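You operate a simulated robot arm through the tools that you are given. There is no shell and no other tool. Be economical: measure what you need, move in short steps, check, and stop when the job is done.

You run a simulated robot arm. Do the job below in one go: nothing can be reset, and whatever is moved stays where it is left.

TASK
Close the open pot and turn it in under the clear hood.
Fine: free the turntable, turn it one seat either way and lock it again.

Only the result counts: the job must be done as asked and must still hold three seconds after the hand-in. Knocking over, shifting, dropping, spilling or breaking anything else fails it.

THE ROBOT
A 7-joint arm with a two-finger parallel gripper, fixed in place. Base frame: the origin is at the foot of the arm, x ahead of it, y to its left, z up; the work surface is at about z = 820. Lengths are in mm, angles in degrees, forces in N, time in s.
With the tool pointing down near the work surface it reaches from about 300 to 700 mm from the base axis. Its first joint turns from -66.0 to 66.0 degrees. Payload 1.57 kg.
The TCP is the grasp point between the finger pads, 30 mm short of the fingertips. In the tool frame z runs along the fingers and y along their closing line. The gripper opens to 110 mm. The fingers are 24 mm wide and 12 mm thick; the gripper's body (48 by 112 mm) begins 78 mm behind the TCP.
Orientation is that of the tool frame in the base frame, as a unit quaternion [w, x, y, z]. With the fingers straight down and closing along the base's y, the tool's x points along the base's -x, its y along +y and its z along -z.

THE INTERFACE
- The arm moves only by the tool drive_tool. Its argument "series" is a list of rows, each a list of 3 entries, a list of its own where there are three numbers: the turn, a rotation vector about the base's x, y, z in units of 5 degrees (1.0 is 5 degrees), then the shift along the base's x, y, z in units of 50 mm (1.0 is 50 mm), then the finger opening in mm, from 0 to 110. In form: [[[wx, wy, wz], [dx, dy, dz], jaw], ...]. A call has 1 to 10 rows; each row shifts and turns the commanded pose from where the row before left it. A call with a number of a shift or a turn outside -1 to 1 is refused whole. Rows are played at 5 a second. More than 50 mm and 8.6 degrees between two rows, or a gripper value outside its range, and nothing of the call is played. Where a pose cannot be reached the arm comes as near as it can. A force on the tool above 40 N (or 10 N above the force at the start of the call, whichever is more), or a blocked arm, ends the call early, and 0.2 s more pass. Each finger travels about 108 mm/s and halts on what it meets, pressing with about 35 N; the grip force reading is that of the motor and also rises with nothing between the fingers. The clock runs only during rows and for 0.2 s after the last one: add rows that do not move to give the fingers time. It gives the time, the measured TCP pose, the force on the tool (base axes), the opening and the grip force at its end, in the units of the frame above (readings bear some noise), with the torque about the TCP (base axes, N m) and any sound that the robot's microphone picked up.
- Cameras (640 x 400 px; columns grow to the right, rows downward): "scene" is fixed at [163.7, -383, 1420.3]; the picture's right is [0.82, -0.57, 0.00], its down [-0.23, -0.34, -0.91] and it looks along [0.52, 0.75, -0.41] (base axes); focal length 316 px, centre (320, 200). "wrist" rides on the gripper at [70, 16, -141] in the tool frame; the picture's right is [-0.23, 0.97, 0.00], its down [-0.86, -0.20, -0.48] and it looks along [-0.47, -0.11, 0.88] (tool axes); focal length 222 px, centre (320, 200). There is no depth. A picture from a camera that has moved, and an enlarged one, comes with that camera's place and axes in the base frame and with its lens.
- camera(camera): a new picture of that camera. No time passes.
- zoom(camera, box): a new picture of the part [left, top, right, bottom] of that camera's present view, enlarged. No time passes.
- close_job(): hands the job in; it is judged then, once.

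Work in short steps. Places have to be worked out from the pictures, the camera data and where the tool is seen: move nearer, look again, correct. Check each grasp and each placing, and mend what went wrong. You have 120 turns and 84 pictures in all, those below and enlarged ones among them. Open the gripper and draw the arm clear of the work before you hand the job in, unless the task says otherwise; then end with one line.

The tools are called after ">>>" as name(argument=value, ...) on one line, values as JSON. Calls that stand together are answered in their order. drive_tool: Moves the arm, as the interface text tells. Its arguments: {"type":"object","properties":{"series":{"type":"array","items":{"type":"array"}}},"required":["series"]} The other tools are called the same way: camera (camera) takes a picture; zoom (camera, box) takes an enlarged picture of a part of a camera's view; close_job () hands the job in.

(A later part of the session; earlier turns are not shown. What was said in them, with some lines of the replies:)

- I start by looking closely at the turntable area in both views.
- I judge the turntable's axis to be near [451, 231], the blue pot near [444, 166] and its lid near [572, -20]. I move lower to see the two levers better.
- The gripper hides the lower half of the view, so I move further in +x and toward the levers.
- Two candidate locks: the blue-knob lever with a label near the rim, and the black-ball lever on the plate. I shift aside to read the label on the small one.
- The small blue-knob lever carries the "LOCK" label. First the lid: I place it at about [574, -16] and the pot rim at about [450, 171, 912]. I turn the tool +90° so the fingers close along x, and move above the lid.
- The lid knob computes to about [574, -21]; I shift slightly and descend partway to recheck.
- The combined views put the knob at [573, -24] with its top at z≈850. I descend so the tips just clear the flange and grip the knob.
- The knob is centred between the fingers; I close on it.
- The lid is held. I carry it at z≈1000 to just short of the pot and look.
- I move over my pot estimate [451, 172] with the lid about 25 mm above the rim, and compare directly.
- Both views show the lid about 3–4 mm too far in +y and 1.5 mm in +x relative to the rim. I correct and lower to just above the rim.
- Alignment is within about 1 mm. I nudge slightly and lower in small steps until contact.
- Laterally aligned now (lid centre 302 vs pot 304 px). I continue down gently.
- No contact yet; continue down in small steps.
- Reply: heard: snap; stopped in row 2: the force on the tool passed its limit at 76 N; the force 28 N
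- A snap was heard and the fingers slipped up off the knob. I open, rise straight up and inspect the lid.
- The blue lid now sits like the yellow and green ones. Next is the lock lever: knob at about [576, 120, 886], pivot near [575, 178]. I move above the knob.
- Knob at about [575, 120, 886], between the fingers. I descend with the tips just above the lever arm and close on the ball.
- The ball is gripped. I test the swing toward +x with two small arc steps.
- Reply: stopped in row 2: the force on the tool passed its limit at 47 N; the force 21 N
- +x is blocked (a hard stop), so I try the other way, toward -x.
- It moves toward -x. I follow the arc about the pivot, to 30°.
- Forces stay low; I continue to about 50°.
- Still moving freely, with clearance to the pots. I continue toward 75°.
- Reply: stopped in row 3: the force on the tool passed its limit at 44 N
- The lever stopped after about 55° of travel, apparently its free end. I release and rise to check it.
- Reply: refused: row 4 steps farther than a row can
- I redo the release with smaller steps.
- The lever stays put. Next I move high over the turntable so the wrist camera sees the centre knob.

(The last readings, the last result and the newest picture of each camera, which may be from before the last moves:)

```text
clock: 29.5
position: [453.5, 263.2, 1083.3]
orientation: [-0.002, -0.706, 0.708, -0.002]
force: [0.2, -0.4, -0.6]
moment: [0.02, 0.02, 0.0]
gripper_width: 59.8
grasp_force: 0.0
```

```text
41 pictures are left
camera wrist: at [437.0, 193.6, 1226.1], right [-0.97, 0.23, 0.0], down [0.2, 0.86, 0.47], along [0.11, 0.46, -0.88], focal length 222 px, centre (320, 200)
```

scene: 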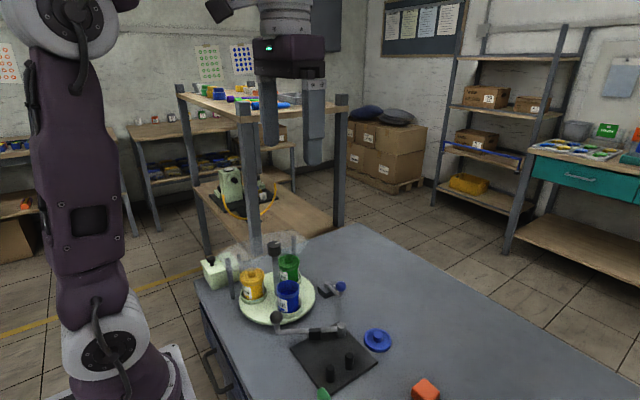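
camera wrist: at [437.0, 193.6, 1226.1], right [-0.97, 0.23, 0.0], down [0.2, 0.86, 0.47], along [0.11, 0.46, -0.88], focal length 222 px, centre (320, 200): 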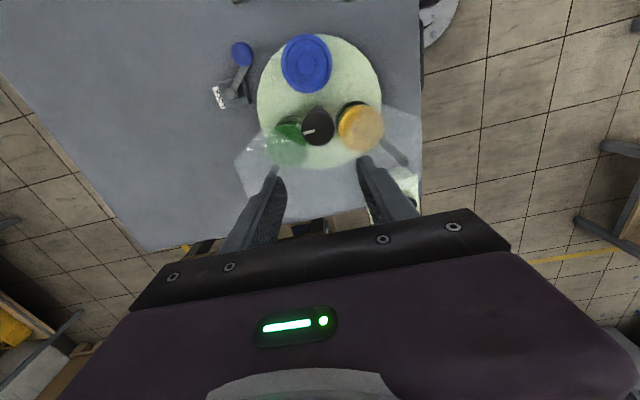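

Knob computed at [451, 234], top z≈988. I align over it and descend partway for a check.

>>> drive_tool(series=[[[0, 0, 0], [-0.04, -0.58, 0], 64], [[0, 0, 0], [0, 0, -0.7], 64], [[0, 0, 0], [0, 0, 0], 64]])

>>> zoom(camera="wrist", box=[220, 60, 420, 210])

>>> zoom(camera="scene", box=[215, 185, 345, 285])

```text
clock: 30.3
position: [453.7, 232.2, 1049.1]
orientation: [-0.002, -0.707, 0.707, -0.002]
force: [0.7, 0.3, -0.6]
moment: [0.02, -0.04, -0.02]
gripper_width: 64.4
grasp_force: 0.1
```

```text
2.67 times, centred on (320, 135) of wrist
camera zoom: at [437.1, 163.8, 1191.7], right [-0.97, 0.23, 0.0], down [0.2, 0.86, 0.47], along [0.11, 0.46, -0.88], focal length 592 px, centre (320, 373)
```

zoom: 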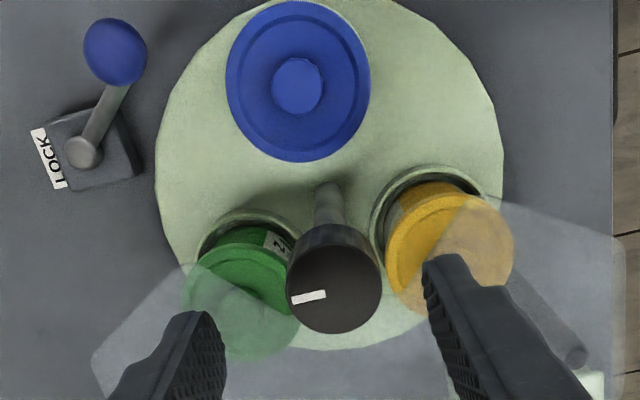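

```text
4.00 times, centred on (280, 235) of scene
camera zoom: at [163.7, -383.0, 1420.3], right [0.82, -0.57, 0.0], down [-0.23, -0.34, -0.91], along [0.52, 0.75, -0.41], focal length 1264 px, centre (480, 60)
```

zoom: 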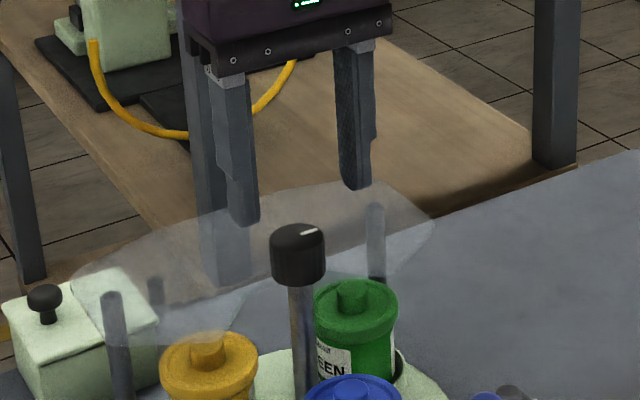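

The three lid centres form an equilateral triangle whose centre gives the axis at about [449, 230]. I shift to it and lower the tips beside the knob, well above the hood.

>>> drive_tool(series=[[[0, 0, 0], [-0.06, -0.04, -0.3], 64], [[0, 0, 0], [0, 0, -0.5], 64], [[0, 0, 0], [0, 0, 0], 64]])

>>> zoom(camera="wrist", box=[220, 90, 420, 220])

>>> zoom(camera="scene", box=[235, 205, 325, 275])

```text
clock: 31.1
position: [450.0, 229.5, 1010.5]
orientation: [-0.002, -0.706, 0.708, -0.002]
force: [0.8, -0.2, 0.6]
moment: [-0.02, 0.01, 0.04]
gripper_width: 64.1
grasp_force: 0.0
```

```text
3.08 times, centred on (320, 155) of wrist
camera zoom: at [433.2, 161.3, 1152.4], right [-0.97, 0.23, 0.0], down [0.2, 0.86, 0.47], along [0.11, 0.46, -0.88], focal length 684 px, centre (320, 338)
```

zoom: 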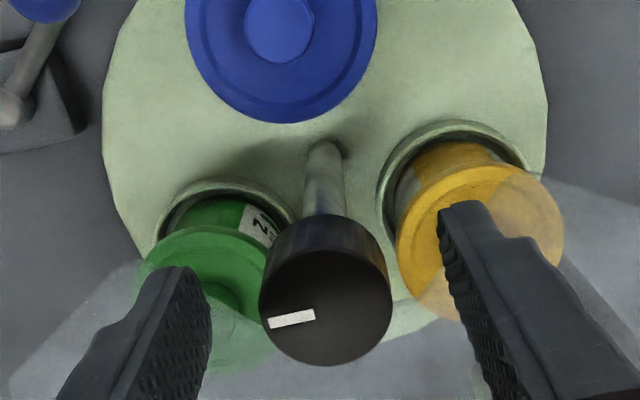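

```text
5.71 times, centred on (280, 240) of scene
camera zoom: at [163.7, -383.0, 1420.3], right [0.82, -0.57, 0.0], down [-0.23, -0.34, -0.91], along [0.52, 0.75, -0.41], focal length 1806 px, centre (549, -29)
```

zoom: 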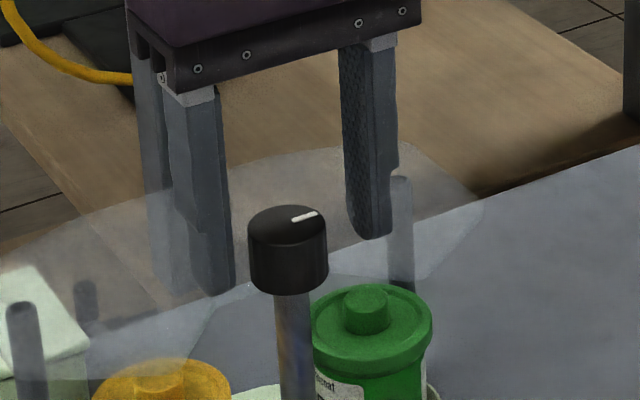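

The knob spans roughly z 971–997 between the fingers. I lower a little more and close gently, watching the lateral force for centring.

>>> drive_tool(series=[[[0, 0, 0], [-0.01, 0.03, -0.14], 64], [[0, 0, 0], [0, 0, 0], 44], [[0, 0, 0], [0, 0, 0], 36], [[0, 0, 0], [0, 0, 0], 28], [[0, 0, 0], [0, 0, 0], 28]])

>>> zoom(camera="wrist", box=[220, 90, 420, 220])

```text
clock: 32.3
position: [448.8, 231.4, 1001.6]
orientation: [-0.001, -0.707, 0.707, -0.003]
force: [8.4, 0.1, -6.5]
moment: [0.08, 0.29, -0.03]
gripper_width: 33.8
grasp_force: 41.9
```

```text
3.08 times, centred on (320, 155) of wrist
camera zoom: at [432.8, 162.9, 1145.4], right [-0.97, 0.23, 0.0], down [0.2, 0.86, 0.47], along [0.11, 0.46, -0.88], focal length 684 px, centre (320, 338)
```

zoom: 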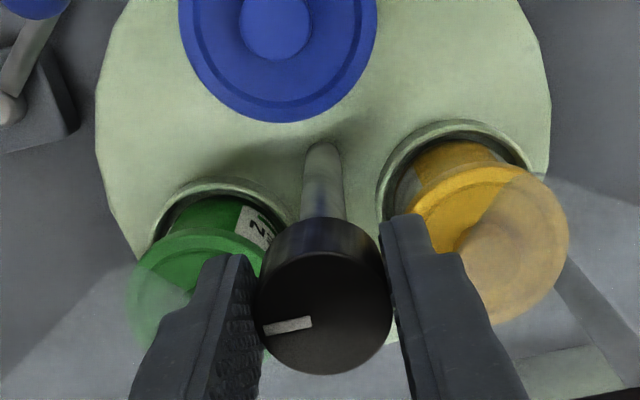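

The knob is gripped (33.8 mm). A small +x force means I'm slightly to -x; I nudge and turn -10° to test that the table rotates.

>>> drive_tool(series=[[[0, 0, 0], [0.015, 0, 0], 28], [[0, 0, -1], [0, 0, 0], 28], [[0, 0, -1], [0, 0, 0], 28], [[0, 0, 0], [0, 0, 0], 28]])

>>> zoom(camera="scene", box=[200, 210, 360, 320])

```text
clock: 33.3
position: [449.9, 231.0, 1003.3]
orientation: [-0.004, -0.642, 0.767, -0.002]
force: [-6.6, 0.4, -15.8]
moment: [0.43, -0.39, 0.03]
gripper_width: 33.8
grasp_force: 41.8
```

```text
3.64 times, centred on (280, 265) of scene
camera zoom: at [163.7, -382.9, 1420.4], right [0.82, -0.57, 0.0], down [-0.23, -0.34, -0.91], along [0.52, 0.75, -0.41], focal length 1149 px, centre (466, -36)
```

zoom: 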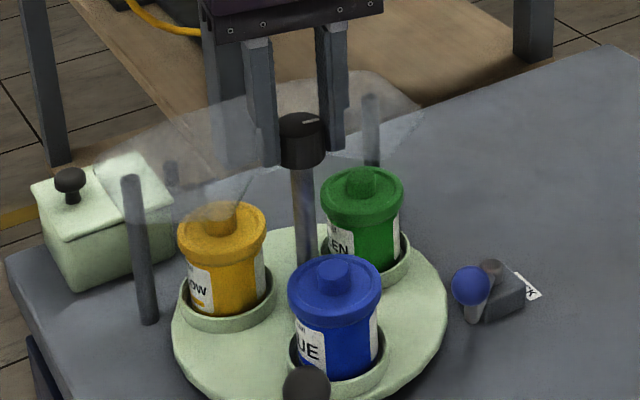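

The table turns with the knob. I continue -25° per call.

>>> drive_tool(series=[[[0, 0, -1], [0, 0, 0], 28], [[0, 0, -1], [0, 0, 0], 28], [[0, 0, -1], [0, 0, 0], 28], [[0, 0, -1], [0, 0, 0], 28], [[0, 0, -1], [0, 0, 0], 28], [[0, 0, 0], [0, 0, 0], 28]])

```text
clock: 34.5
position: [448.1, 232.1, 1003.1]
orientation: [-0.005, -0.472, 0.881, -0.001]
force: [-2.9, 2.1, 1.9]
moment: [-0.73, -0.41, 0.03]
gripper_width: 33.5
grasp_force: 41.1
stopped in row 5: the force on the tool passed its limit at 41 N (the readings are from after the stop); the commanded pose is now the measured one
```

The limit tripped, likely because I'm slightly off-axis. I open, settle and regrip to read the off-centre force.

>>> drive_tool(series=[[[0, 0, 0], [0, 0, 0], 46], [[0, 0, 0], [0, 0, 0], 46], [[0, 0, 0], [0, 0, 0], 28], [[0, 0, 0], [0, 0, 0], 28], [[0, 0, 0], [0, 0, 0], 28]])

>>> zoom(camera="wrist", box=[220, 60, 420, 220])

```text
clock: 35.7
position: [447.5, 231.8, 1003.3]
orientation: [-0.005, -0.472, 0.882, -0.001]
force: [-5.3, 2.4, -1.7]
moment: [-0.25, -0.42, 0.04]
gripper_width: 33.4
grasp_force: 41.6
```

```text
2.50 times, centred on (320, 140) of wrist
camera zoom: at [396.4, 184.3, 1145.8], right [-0.68, 0.73, 0.0], down [0.64, 0.6, 0.47], along [0.34, 0.32, -0.88], focal length 555 px, centre (320, 350)
```

zoom: 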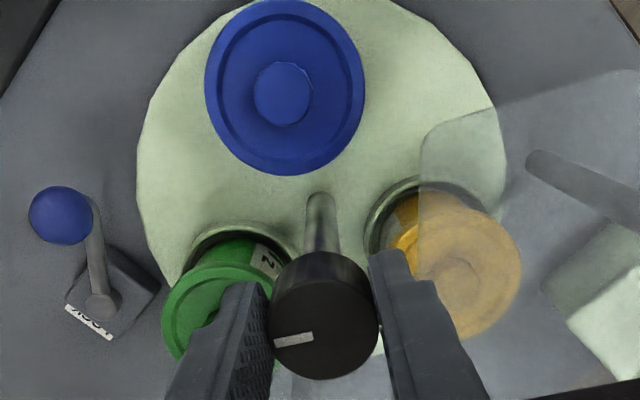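

The force pattern shows the axis lies about 4 mm further along the pads, near [449.8, 235.3]. I open, shift there and regrip.

>>> drive_tool(series=[[[0, 0, 0], [0, 0, 0], 46], [[0, 0, 0], [0.046, 0.07, 0], 46], [[0, 0, 0], [0, 0, 0], 28], [[0, 0, 0], [0, 0, 0], 28], [[0, 0, 0], [0, 0, 0], 28]])

>>> drive_tool(series=[[[0, 0, -1], [0, 0, 0], 28], [[0, 0, -1], [0, 0, 0], 28], [[0, 0, -1], [0, 0, 0], 28], [[0, 0, 0], [0, 0, 0], 28]])

```text
clock: 36.9
position: [449.9, 235.9, 1002.0]
orientation: [-0.005, -0.472, 0.882, -0.001]
force: [-8.9, 2.7, 2.0]
moment: [-0.49, -0.07, -0.02]
gripper_width: 33.6
grasp_force: 41.7
```

```text
clock: 37.9
position: [450.1, 235.3, 1002.4]
orientation: [-0.006, -0.352, 0.936, 0.0]
force: [-11.9, 1.3, 0.3]
moment: [-0.54, -0.01, -0.02]
gripper_width: 33.6
grasp_force: 41.5
```

The force now stays steady. I nudge -x slightly and keep turning.

>>> drive_tool(series=[[[0, 0, -1], [-0.01, 0, 0], 28], [[0, 0, -1], [0, 0, 0], 28], [[0, 0, -1], [0, 0, 0], 28], [[0, 0, -1], [0, 0, 0], 28], [[0, 0, 0], [0, 0, 0], 28]])

>>> drive_tool(series=[[[0, 0, -1], [0, 0, 0], 28], [[0, 0, -1], [0, 0, 0], 28], [[0, 0, -1], [0, 0, 0], 28], [[0, 0, -1], [0, 0, 0], 28], [[0, 0, 0], [0, 0, 0], 28]])

>>> zoom(camera="scene", box=[200, 210, 360, 320])

```text
clock: 39.1
position: [450.6, 234.7, 1003.8]
orientation: [-0.006, -0.183, 0.983, 0.001]
force: [-5.1, -3.1, -17.1]
moment: [-0.33, -0.89, 0.01]
gripper_width: 33.9
grasp_force: 41.6
```

```text
clock: 40.3
position: [451.4, 235.8, 1003.2]
orientation: [-0.004, -0.01, 1.0, 0.002]
force: [6.6, -1.2, -24.4]
moment: [-0.73, -0.34, 0.0]
gripper_width: 33.8
grasp_force: 41.1
```

```text
3.64 times, centred on (280, 265) of scene
camera zoom: at [164.3, -382.9, 1420.3], right [0.82, -0.57, 0.0], down [-0.23, -0.34, -0.91], along [0.52, 0.75, -0.41], focal length 1149 px, centre (466, -36)
```

zoom: 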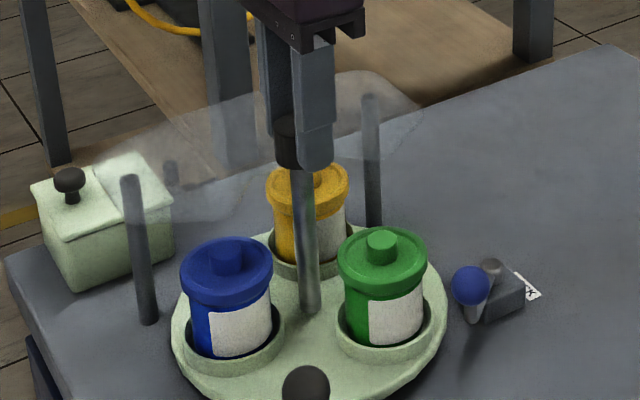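

About 89° turned. The tool is being pulled down, so I lower it about 1 mm and turn the remaining 30°.

>>> drive_tool(series=[[[0, 0, -1], [-0.005, 0, -0.02], 28], [[0, 0, -1], [0, 0, 0], 28], [[0, 0, -1], [0, 0, 0], 28], [[0, 0, -1], [0, 0, 0], 28], [[0, 0, 0], [0, 0, 0], 28]])

>>> drive_tool(series=[[[0, 0, -1], [0, 0, 0], 28], [[0, 0, -1], [0, 0, 0], 28], [[0, 0, 0], [0, 0, 0], 28]])

>>> zoom(camera="scene", box=[200, 210, 360, 320])

>>> zoom(camera="wrist", box=[200, 20, 440, 220])

```text
clock: 41.5
position: [450.1, 235.8, 1002.6]
orientation: [-0.004, 0.163, 0.987, 0.004]
force: [6.8, -7.5, 19.0]
moment: [-0.84, 0.1, 0.0]
gripper_width: 33.6
grasp_force: 41.6
```

```text
clock: 42.3
position: [450.3, 234.6, 1002.0]
orientation: [-0.003, 0.248, 0.969, 0.003]
force: [6.6, -8.2, 31.8]
moment: [-0.85, 0.19, -0.05]
gripper_width: 33.8
grasp_force: 41.4
```

```text
3.64 times, centred on (280, 265) of scene
camera zoom: at [163.5, -383.5, 1420.2], right [0.82, -0.57, 0.0], down [-0.23, -0.34, -0.91], along [0.52, 0.75, -0.41], focal length 1149 px, centre (466, -36)
```

zoom: 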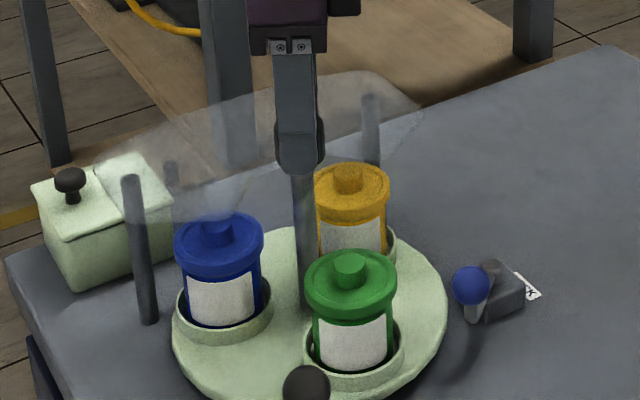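

```text
2.00 times, centred on (320, 120) of wrist
camera zoom: at [397.1, 281.8, 1145.3], right [0.67, 0.74, 0.0], down [0.66, -0.59, 0.47], along [0.35, -0.31, -0.88], focal length 444 px, centre (320, 360)
```

zoom: 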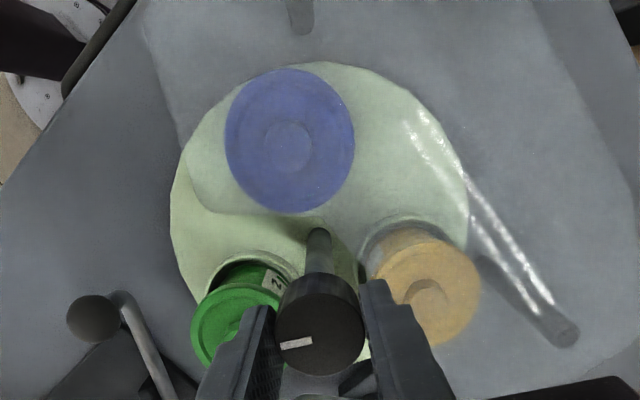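

The lids now sit almost exactly where their neighbours were (within ~1°). I add the last 1.3°, relax the vertical load and release.

>>> drive_tool(series=[[[0, 0, -0.26], [0, 0, 0.015], 28], [[0, 0, 0], [0, 0, 0], 28]])

>>> drive_tool(series=[[[0, 0, 0], [0, 0, 0], 46], [[0, 0, 0], [0, 0, 0], 60], [[0, 0, 0], [0, 0, 0.5], 60], [[0, 0, 0], [0, 0, 0.9], 60], [[0, 0, 0], [0, 0, 0.5], 60]])

>>> zoom(camera="scene", box=[200, 210, 360, 310])

```text
clock: 42.9
position: [451.0, 234.7, 1002.6]
orientation: [-0.004, 0.259, 0.966, 0.003]
force: [14.8, -7.8, 7.6]
moment: [-0.87, -0.66, -0.01]
gripper_width: 33.3
grasp_force: 41.5
```

```text
clock: 44.1
position: [452.8, 236.0, 1100.8]
orientation: [-0.004, 0.259, 0.966, 0.002]
force: [1.1, -0.2, 0.5]
moment: [0.02, 0.0, -0.04]
gripper_width: 60.0
grasp_force: 0.1
```

```text
4.00 times, centred on (280, 260) of scene
camera zoom: at [163.7, -383.0, 1420.3], right [0.82, -0.57, 0.0], down [-0.23, -0.34, -0.91], along [0.52, 0.75, -0.41], focal length 1264 px, centre (480, -40)
```

zoom: 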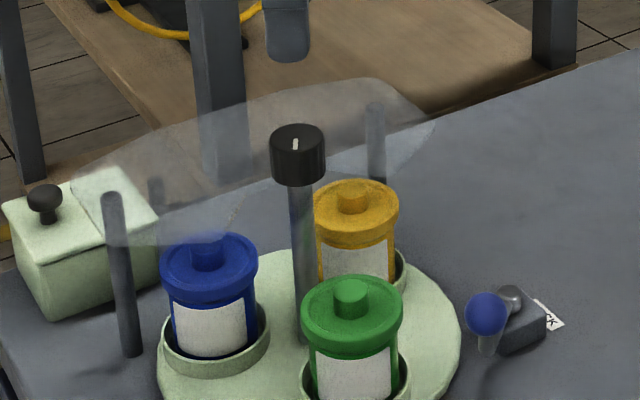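

The pots have taken each other's places exactly: yellow is at green's old spot, green at blue's, and blue is under the hood. I turn the tool back and move over the lock lever's ball.

>>> drive_tool(series=[[[0, 0, 1], [0.15, -0.18, 0], 60], [[0, 0, 1], [0.15, -0.18, 0], 60], [[0, 0, 1], [0.15, -0.18, 0], 60], [[0, 0, 1], [0.15, -0.18, 0], 60], [[0, 0, 1], [0.15, -0.18, 0], 60], [[0, 0, 1], [0.15, -0.18, 0], 60], [[0, 0, 1], [0.15, -0.18, 0], 60], [[0, 0, 1], [0.15, -0.18, 0], 60], [[0, 0, 1], [0.15, -0.18, 0], 60], [[0, 0, 1], [0.15, -0.18, 0], 60]])

>>> drive_tool(series=[[[0, 0, 1], [0, 0, 0], 50], [[0, 0, 1], [0, 0, 0], 50], [[0, 0, 1], [0, 0, -0.2], 50], [[0, 0, 1], [0, 0, -0.3], 50], [[0, 0, 1], [0, 0, -0.3], 50], [[0, 0, 1], [0, 0, -0.4], 50], [[0, 0, 1], [0, 0, -0.4], 50], [[0, 0, 1], [0, 0, -0.4], 50], [[0, 0, 0], [0, 0, -0.4], 50]])

>>> zoom(camera="wrist", box=[200, 60, 440, 220])

>>> zoom(camera="scene", box=[260, 220, 380, 310])

```text
clock: 46.3
position: [525.3, 145.7, 1096.8]
orientation: [-0.006, -0.175, 0.985, 0.001]
force: [-1.0, -0.6, -0.4]
moment: [-0.04, 0.03, 0.0]
gripper_width: 60.0
grasp_force: 0.0
```

```text
clock: 48.3
position: [524.3, 146.2, 977.8]
orientation: [-0.004, -0.501, 0.866, -0.001]
force: [-1.1, 0.1, -0.9]
moment: [0.02, 0.01, -0.01]
gripper_width: 50.1
grasp_force: 0.0
```

```text
2.50 times, centred on (320, 140) of wrist
camera zoom: at [476.2, 95.5, 1120.1], right [-0.73, 0.68, 0.0], down [0.6, 0.64, 0.47], along [0.32, 0.34, -0.88], focal length 555 px, centre (320, 350)
```

zoom: 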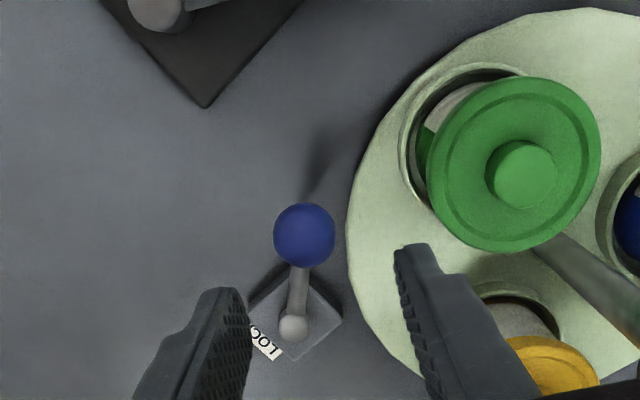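

```text
4.44 times, centred on (320, 265) of scene
camera zoom: at [163.7, -383.0, 1420.3], right [0.82, -0.57, 0.0], down [-0.23, -0.34, -0.91], along [0.52, 0.75, -0.41], focal length 1405 px, centre (320, -89)
```

zoom: 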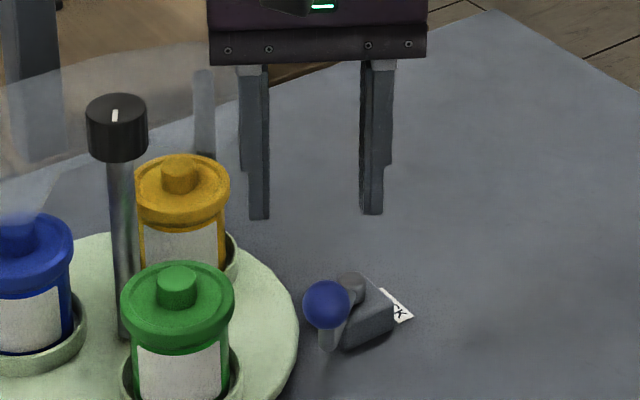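

The ball is at about [528, 142]. I align and descend, then grip it.

>>> drive_tool(series=[[[0, 0, 0], [0.08, -0.06, -0.3], 50], [[0, 0, 0], [0, 0, -0.6], 50], [[0, 0, 0], [0, 0, -0.6], 50], [[0, 0, 0], [0, 0, 0], 35], [[0, 0, 0], [0, 0, 0], 22], [[0, 0, 0], [0, 0, 0], 20], [[0, 0, 0], [0, 0, 0], 20]])

>>> zoom(camera="wrist", box=[200, 60, 440, 220])

```text
clock: 49.9
position: [529.6, 141.8, 902.3]
orientation: [-0.006, -0.499, 0.867, -0.001]
force: [7.9, -3.8, -8.3]
moment: [0.04, -0.24, -0.12]
gripper_width: 26.9
grasp_force: 37.8
```

```text
2.50 times, centred on (320, 140) of wrist
camera zoom: at [480.3, 90.7, 1044.8], right [-0.73, 0.68, 0.0], down [0.6, 0.64, 0.47], along [0.32, 0.34, -0.88], focal length 555 px, centre (320, 350)
```

zoom: 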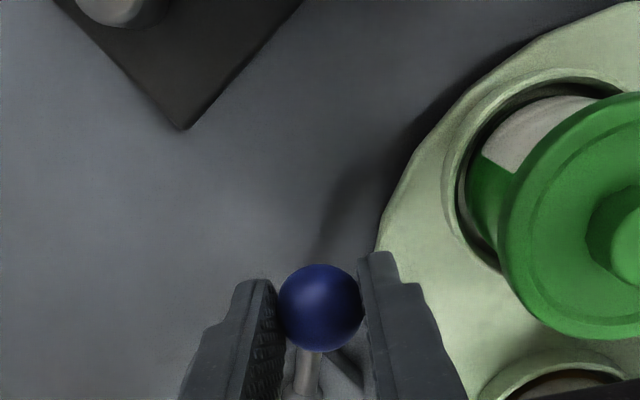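

I swing the lever back along the arc.

>>> drive_tool(series=[[[0, 0, 0], [0.066, -0.077, 0], 20], [[0, 0, 0], [0.072, -0.071, 0], 20], [[0, 0, 0], [0.078, -0.064, 0], 20], [[0, 0, 0], [0.083, -0.057, 0], 20], [[0, 0, 0], [0.088, -0.05, 0], 20], [[0, 0, 0], [0, 0, 0], 20]])

```text
clock: 51.3
position: [548.4, 127.2, 903.9]
orientation: [-0.004, -0.5, 0.866, -0.001]
force: [-5.3, 2.5, -0.5]
moment: [0.1, 0.14, 0.3]
gripper_width: 26.8
grasp_force: 37.6
```

>>> drive_tool(series=[[[0, 0, 0], [0.092, -0.042, 0], 20], [[0, 0, 0], [0.095, -0.034, 0], 20], [[0, 0, 0], [0.098, -0.025, 0], 20], [[0, 0, 0], [0.1, -0.017, 0], 20], [[0, 0, 0], [0.1, -0.008, 0], 20], [[0, 0, 0], [0, 0, 0], 20]])

```text
clock: 52.7
position: [573.3, 121.0, 901.9]
orientation: [-0.005, -0.5, 0.866, 0.0]
force: [-4.3, 2.3, 4.8]
moment: [-0.06, 0.17, 0.31]
gripper_width: 26.8
grasp_force: 37.5
```

No obstruction so far; I press on gently to the stop.

>>> drive_tool(series=[[[0, 0, 0], [0.04, 0, 0], 20], [[0, 0, 0], [0.04, 0, 0], 20], [[0, 0, 0], [0.03, 0, 0], 20], [[0, 0, 0], [0, 0, 0], 20]])

>>> zoom(camera="scene", box=[280, 230, 400, 320])

```text
clock: 53.7
position: [575.5, 120.6, 901.6]
orientation: [-0.008, -0.5, 0.866, 0.0]
force: [-28.3, -1.1, 12.6]
moment: [-0.08, 0.63, 0.18]
gripper_width: 26.8
grasp_force: 37.3
```

```text
4.44 times, centred on (340, 275) of scene
camera zoom: at [162.8, -383.1, 1420.4], right [0.82, -0.57, 0.0], down [-0.23, -0.34, -0.91], along [0.52, 0.75, -0.41], focal length 1405 px, centre (231, -133)
```

zoom: 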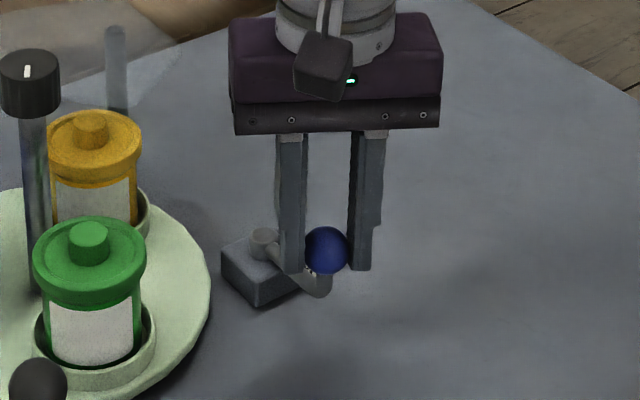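

The lever is hard at its original stop and matches its starting picture position. I release and draw clear.

>>> drive_tool(series=[[[0, 0, 0], [-0.02, 0, 0], 20], [[0, 0, 0], [0, 0, 0], 45], [[0, 0, 0], [0, 0, 0], 45], [[0, 0, 0], [0, 0, 0.5], 45], [[0, 0, 0], [0, 0, 0.9], 45], [[0, 0, 0], [0, 0, 0.9], 45], [[0, 0, 0], [0, 0, 0.9], 45], [[0, 0, 0], [0, -0.9, 0], 45], [[0, 0, 0], [0, -0.9, 0], 45]])

>>> zoom(camera="scene", box=[190, 210, 400, 350])

>>> camera(camera="wrist")

>>> zoom(camera="scene", box=[300, 265, 370, 315])

```text
clock: 55.7
position: [579.5, 30.8, 1060.8]
orientation: [-0.005, -0.499, 0.866, -0.001]
force: [-1.2, -0.7, 0.2]
moment: [0.07, 0.01, -0.02]
gripper_width: 44.9
grasp_force: 0.0
```

```text
2.86 times, centred on (295, 280) of scene
camera zoom: at [163.8, -383.0, 1420.3], right [0.82, -0.57, 0.0], down [-0.23, -0.34, -0.91], along [0.52, 0.75, -0.41], focal length 903 px, centre (391, -29)
```

zoom: 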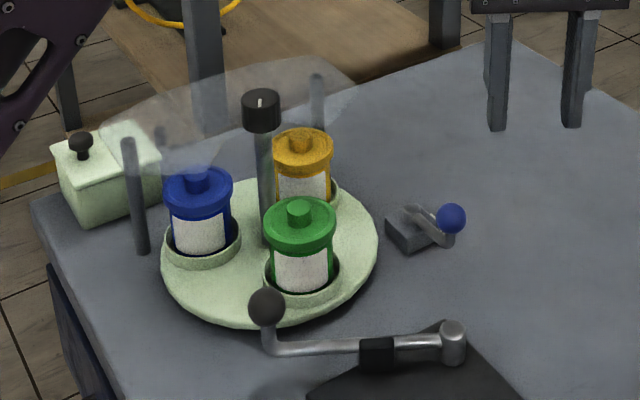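

```text
24 pictures are left
camera wrist: at [530.6, -20.2, 1203.2], right [-0.73, 0.68, 0.0], down [0.6, 0.64, 0.47], along [0.32, 0.34, -0.88], focal length 222 px, centre (320, 200)
```

wrist: 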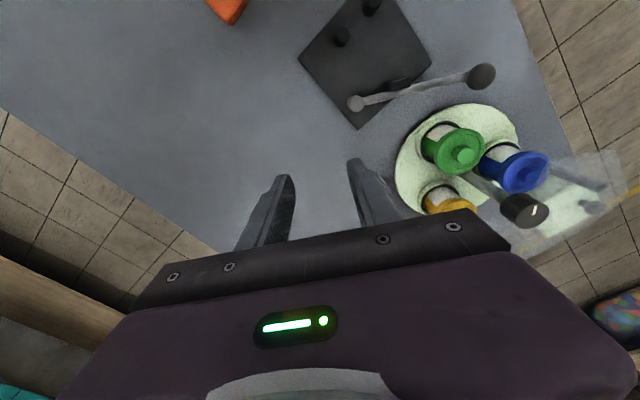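

```text
8.00 times, centred on (335, 290) of scene
camera zoom: at [163.8, -383.0, 1420.3], right [0.82, -0.57, 0.0], down [-0.23, -0.34, -0.91], along [0.52, 0.75, -0.41], focal length 2528 px, centre (200, -520)
```

zoom: 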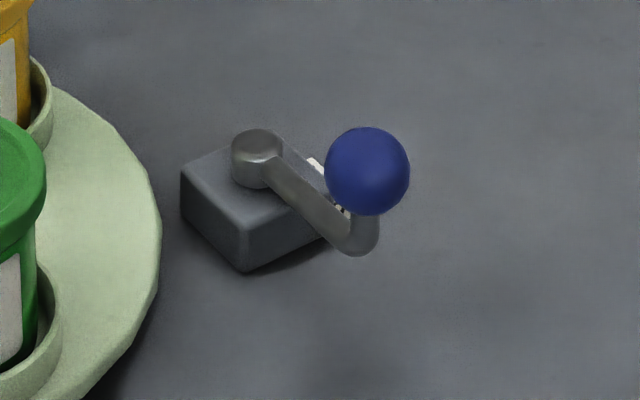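

The lever is pixel-identical to its locked start, and the pots are seated with blue under the hood and closed. I open the gripper fully and rise a little more before handing in.

>>> drive_tool(series=[[[0, 0, 0], [0, 0, 0.8], 80], [[0, 0, 0], [0, 0, 0.8], 110], [[0, 0, 0], [0, 0, 0], 110]])

>>> zoom(camera="scene", box=[200, 210, 320, 310])

```text
clock: 56.5
position: [577.9, 31.2, 1142.9]
orientation: [-0.005, -0.501, 0.866, -0.002]
force: [-0.1, 0.8, 0.0]
moment: [-0.03, -0.02, -0.02]
gripper_width: 109.9
grasp_force: 0.1
```

```text
4.00 times, centred on (260, 260) of scene
camera zoom: at [163.7, -383.0, 1420.3], right [0.82, -0.57, 0.0], down [-0.23, -0.34, -0.91], along [0.52, 0.75, -0.41], focal length 1264 px, centre (560, -40)
```

zoom: 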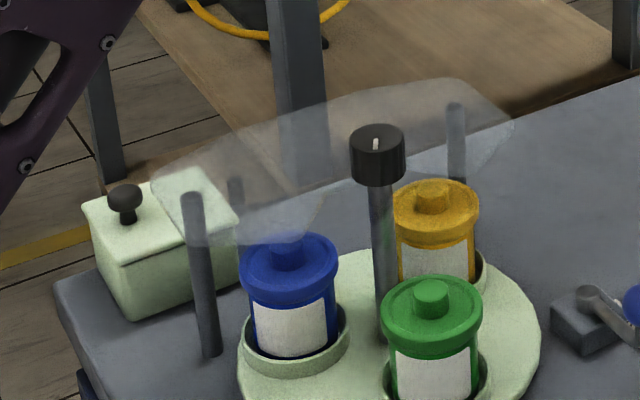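

Everything is in place and the arm is clear, so I hand the job in.

>>> close_job()

```text
The job is handed in.
```

I snapped the lid onto the blue pot, freed the turntable, turned it one seat clockwise so the blue pot is under the clear hood, swung the lock lever back to its starting stop, and handed the job in with the gripper open and the arm clear.
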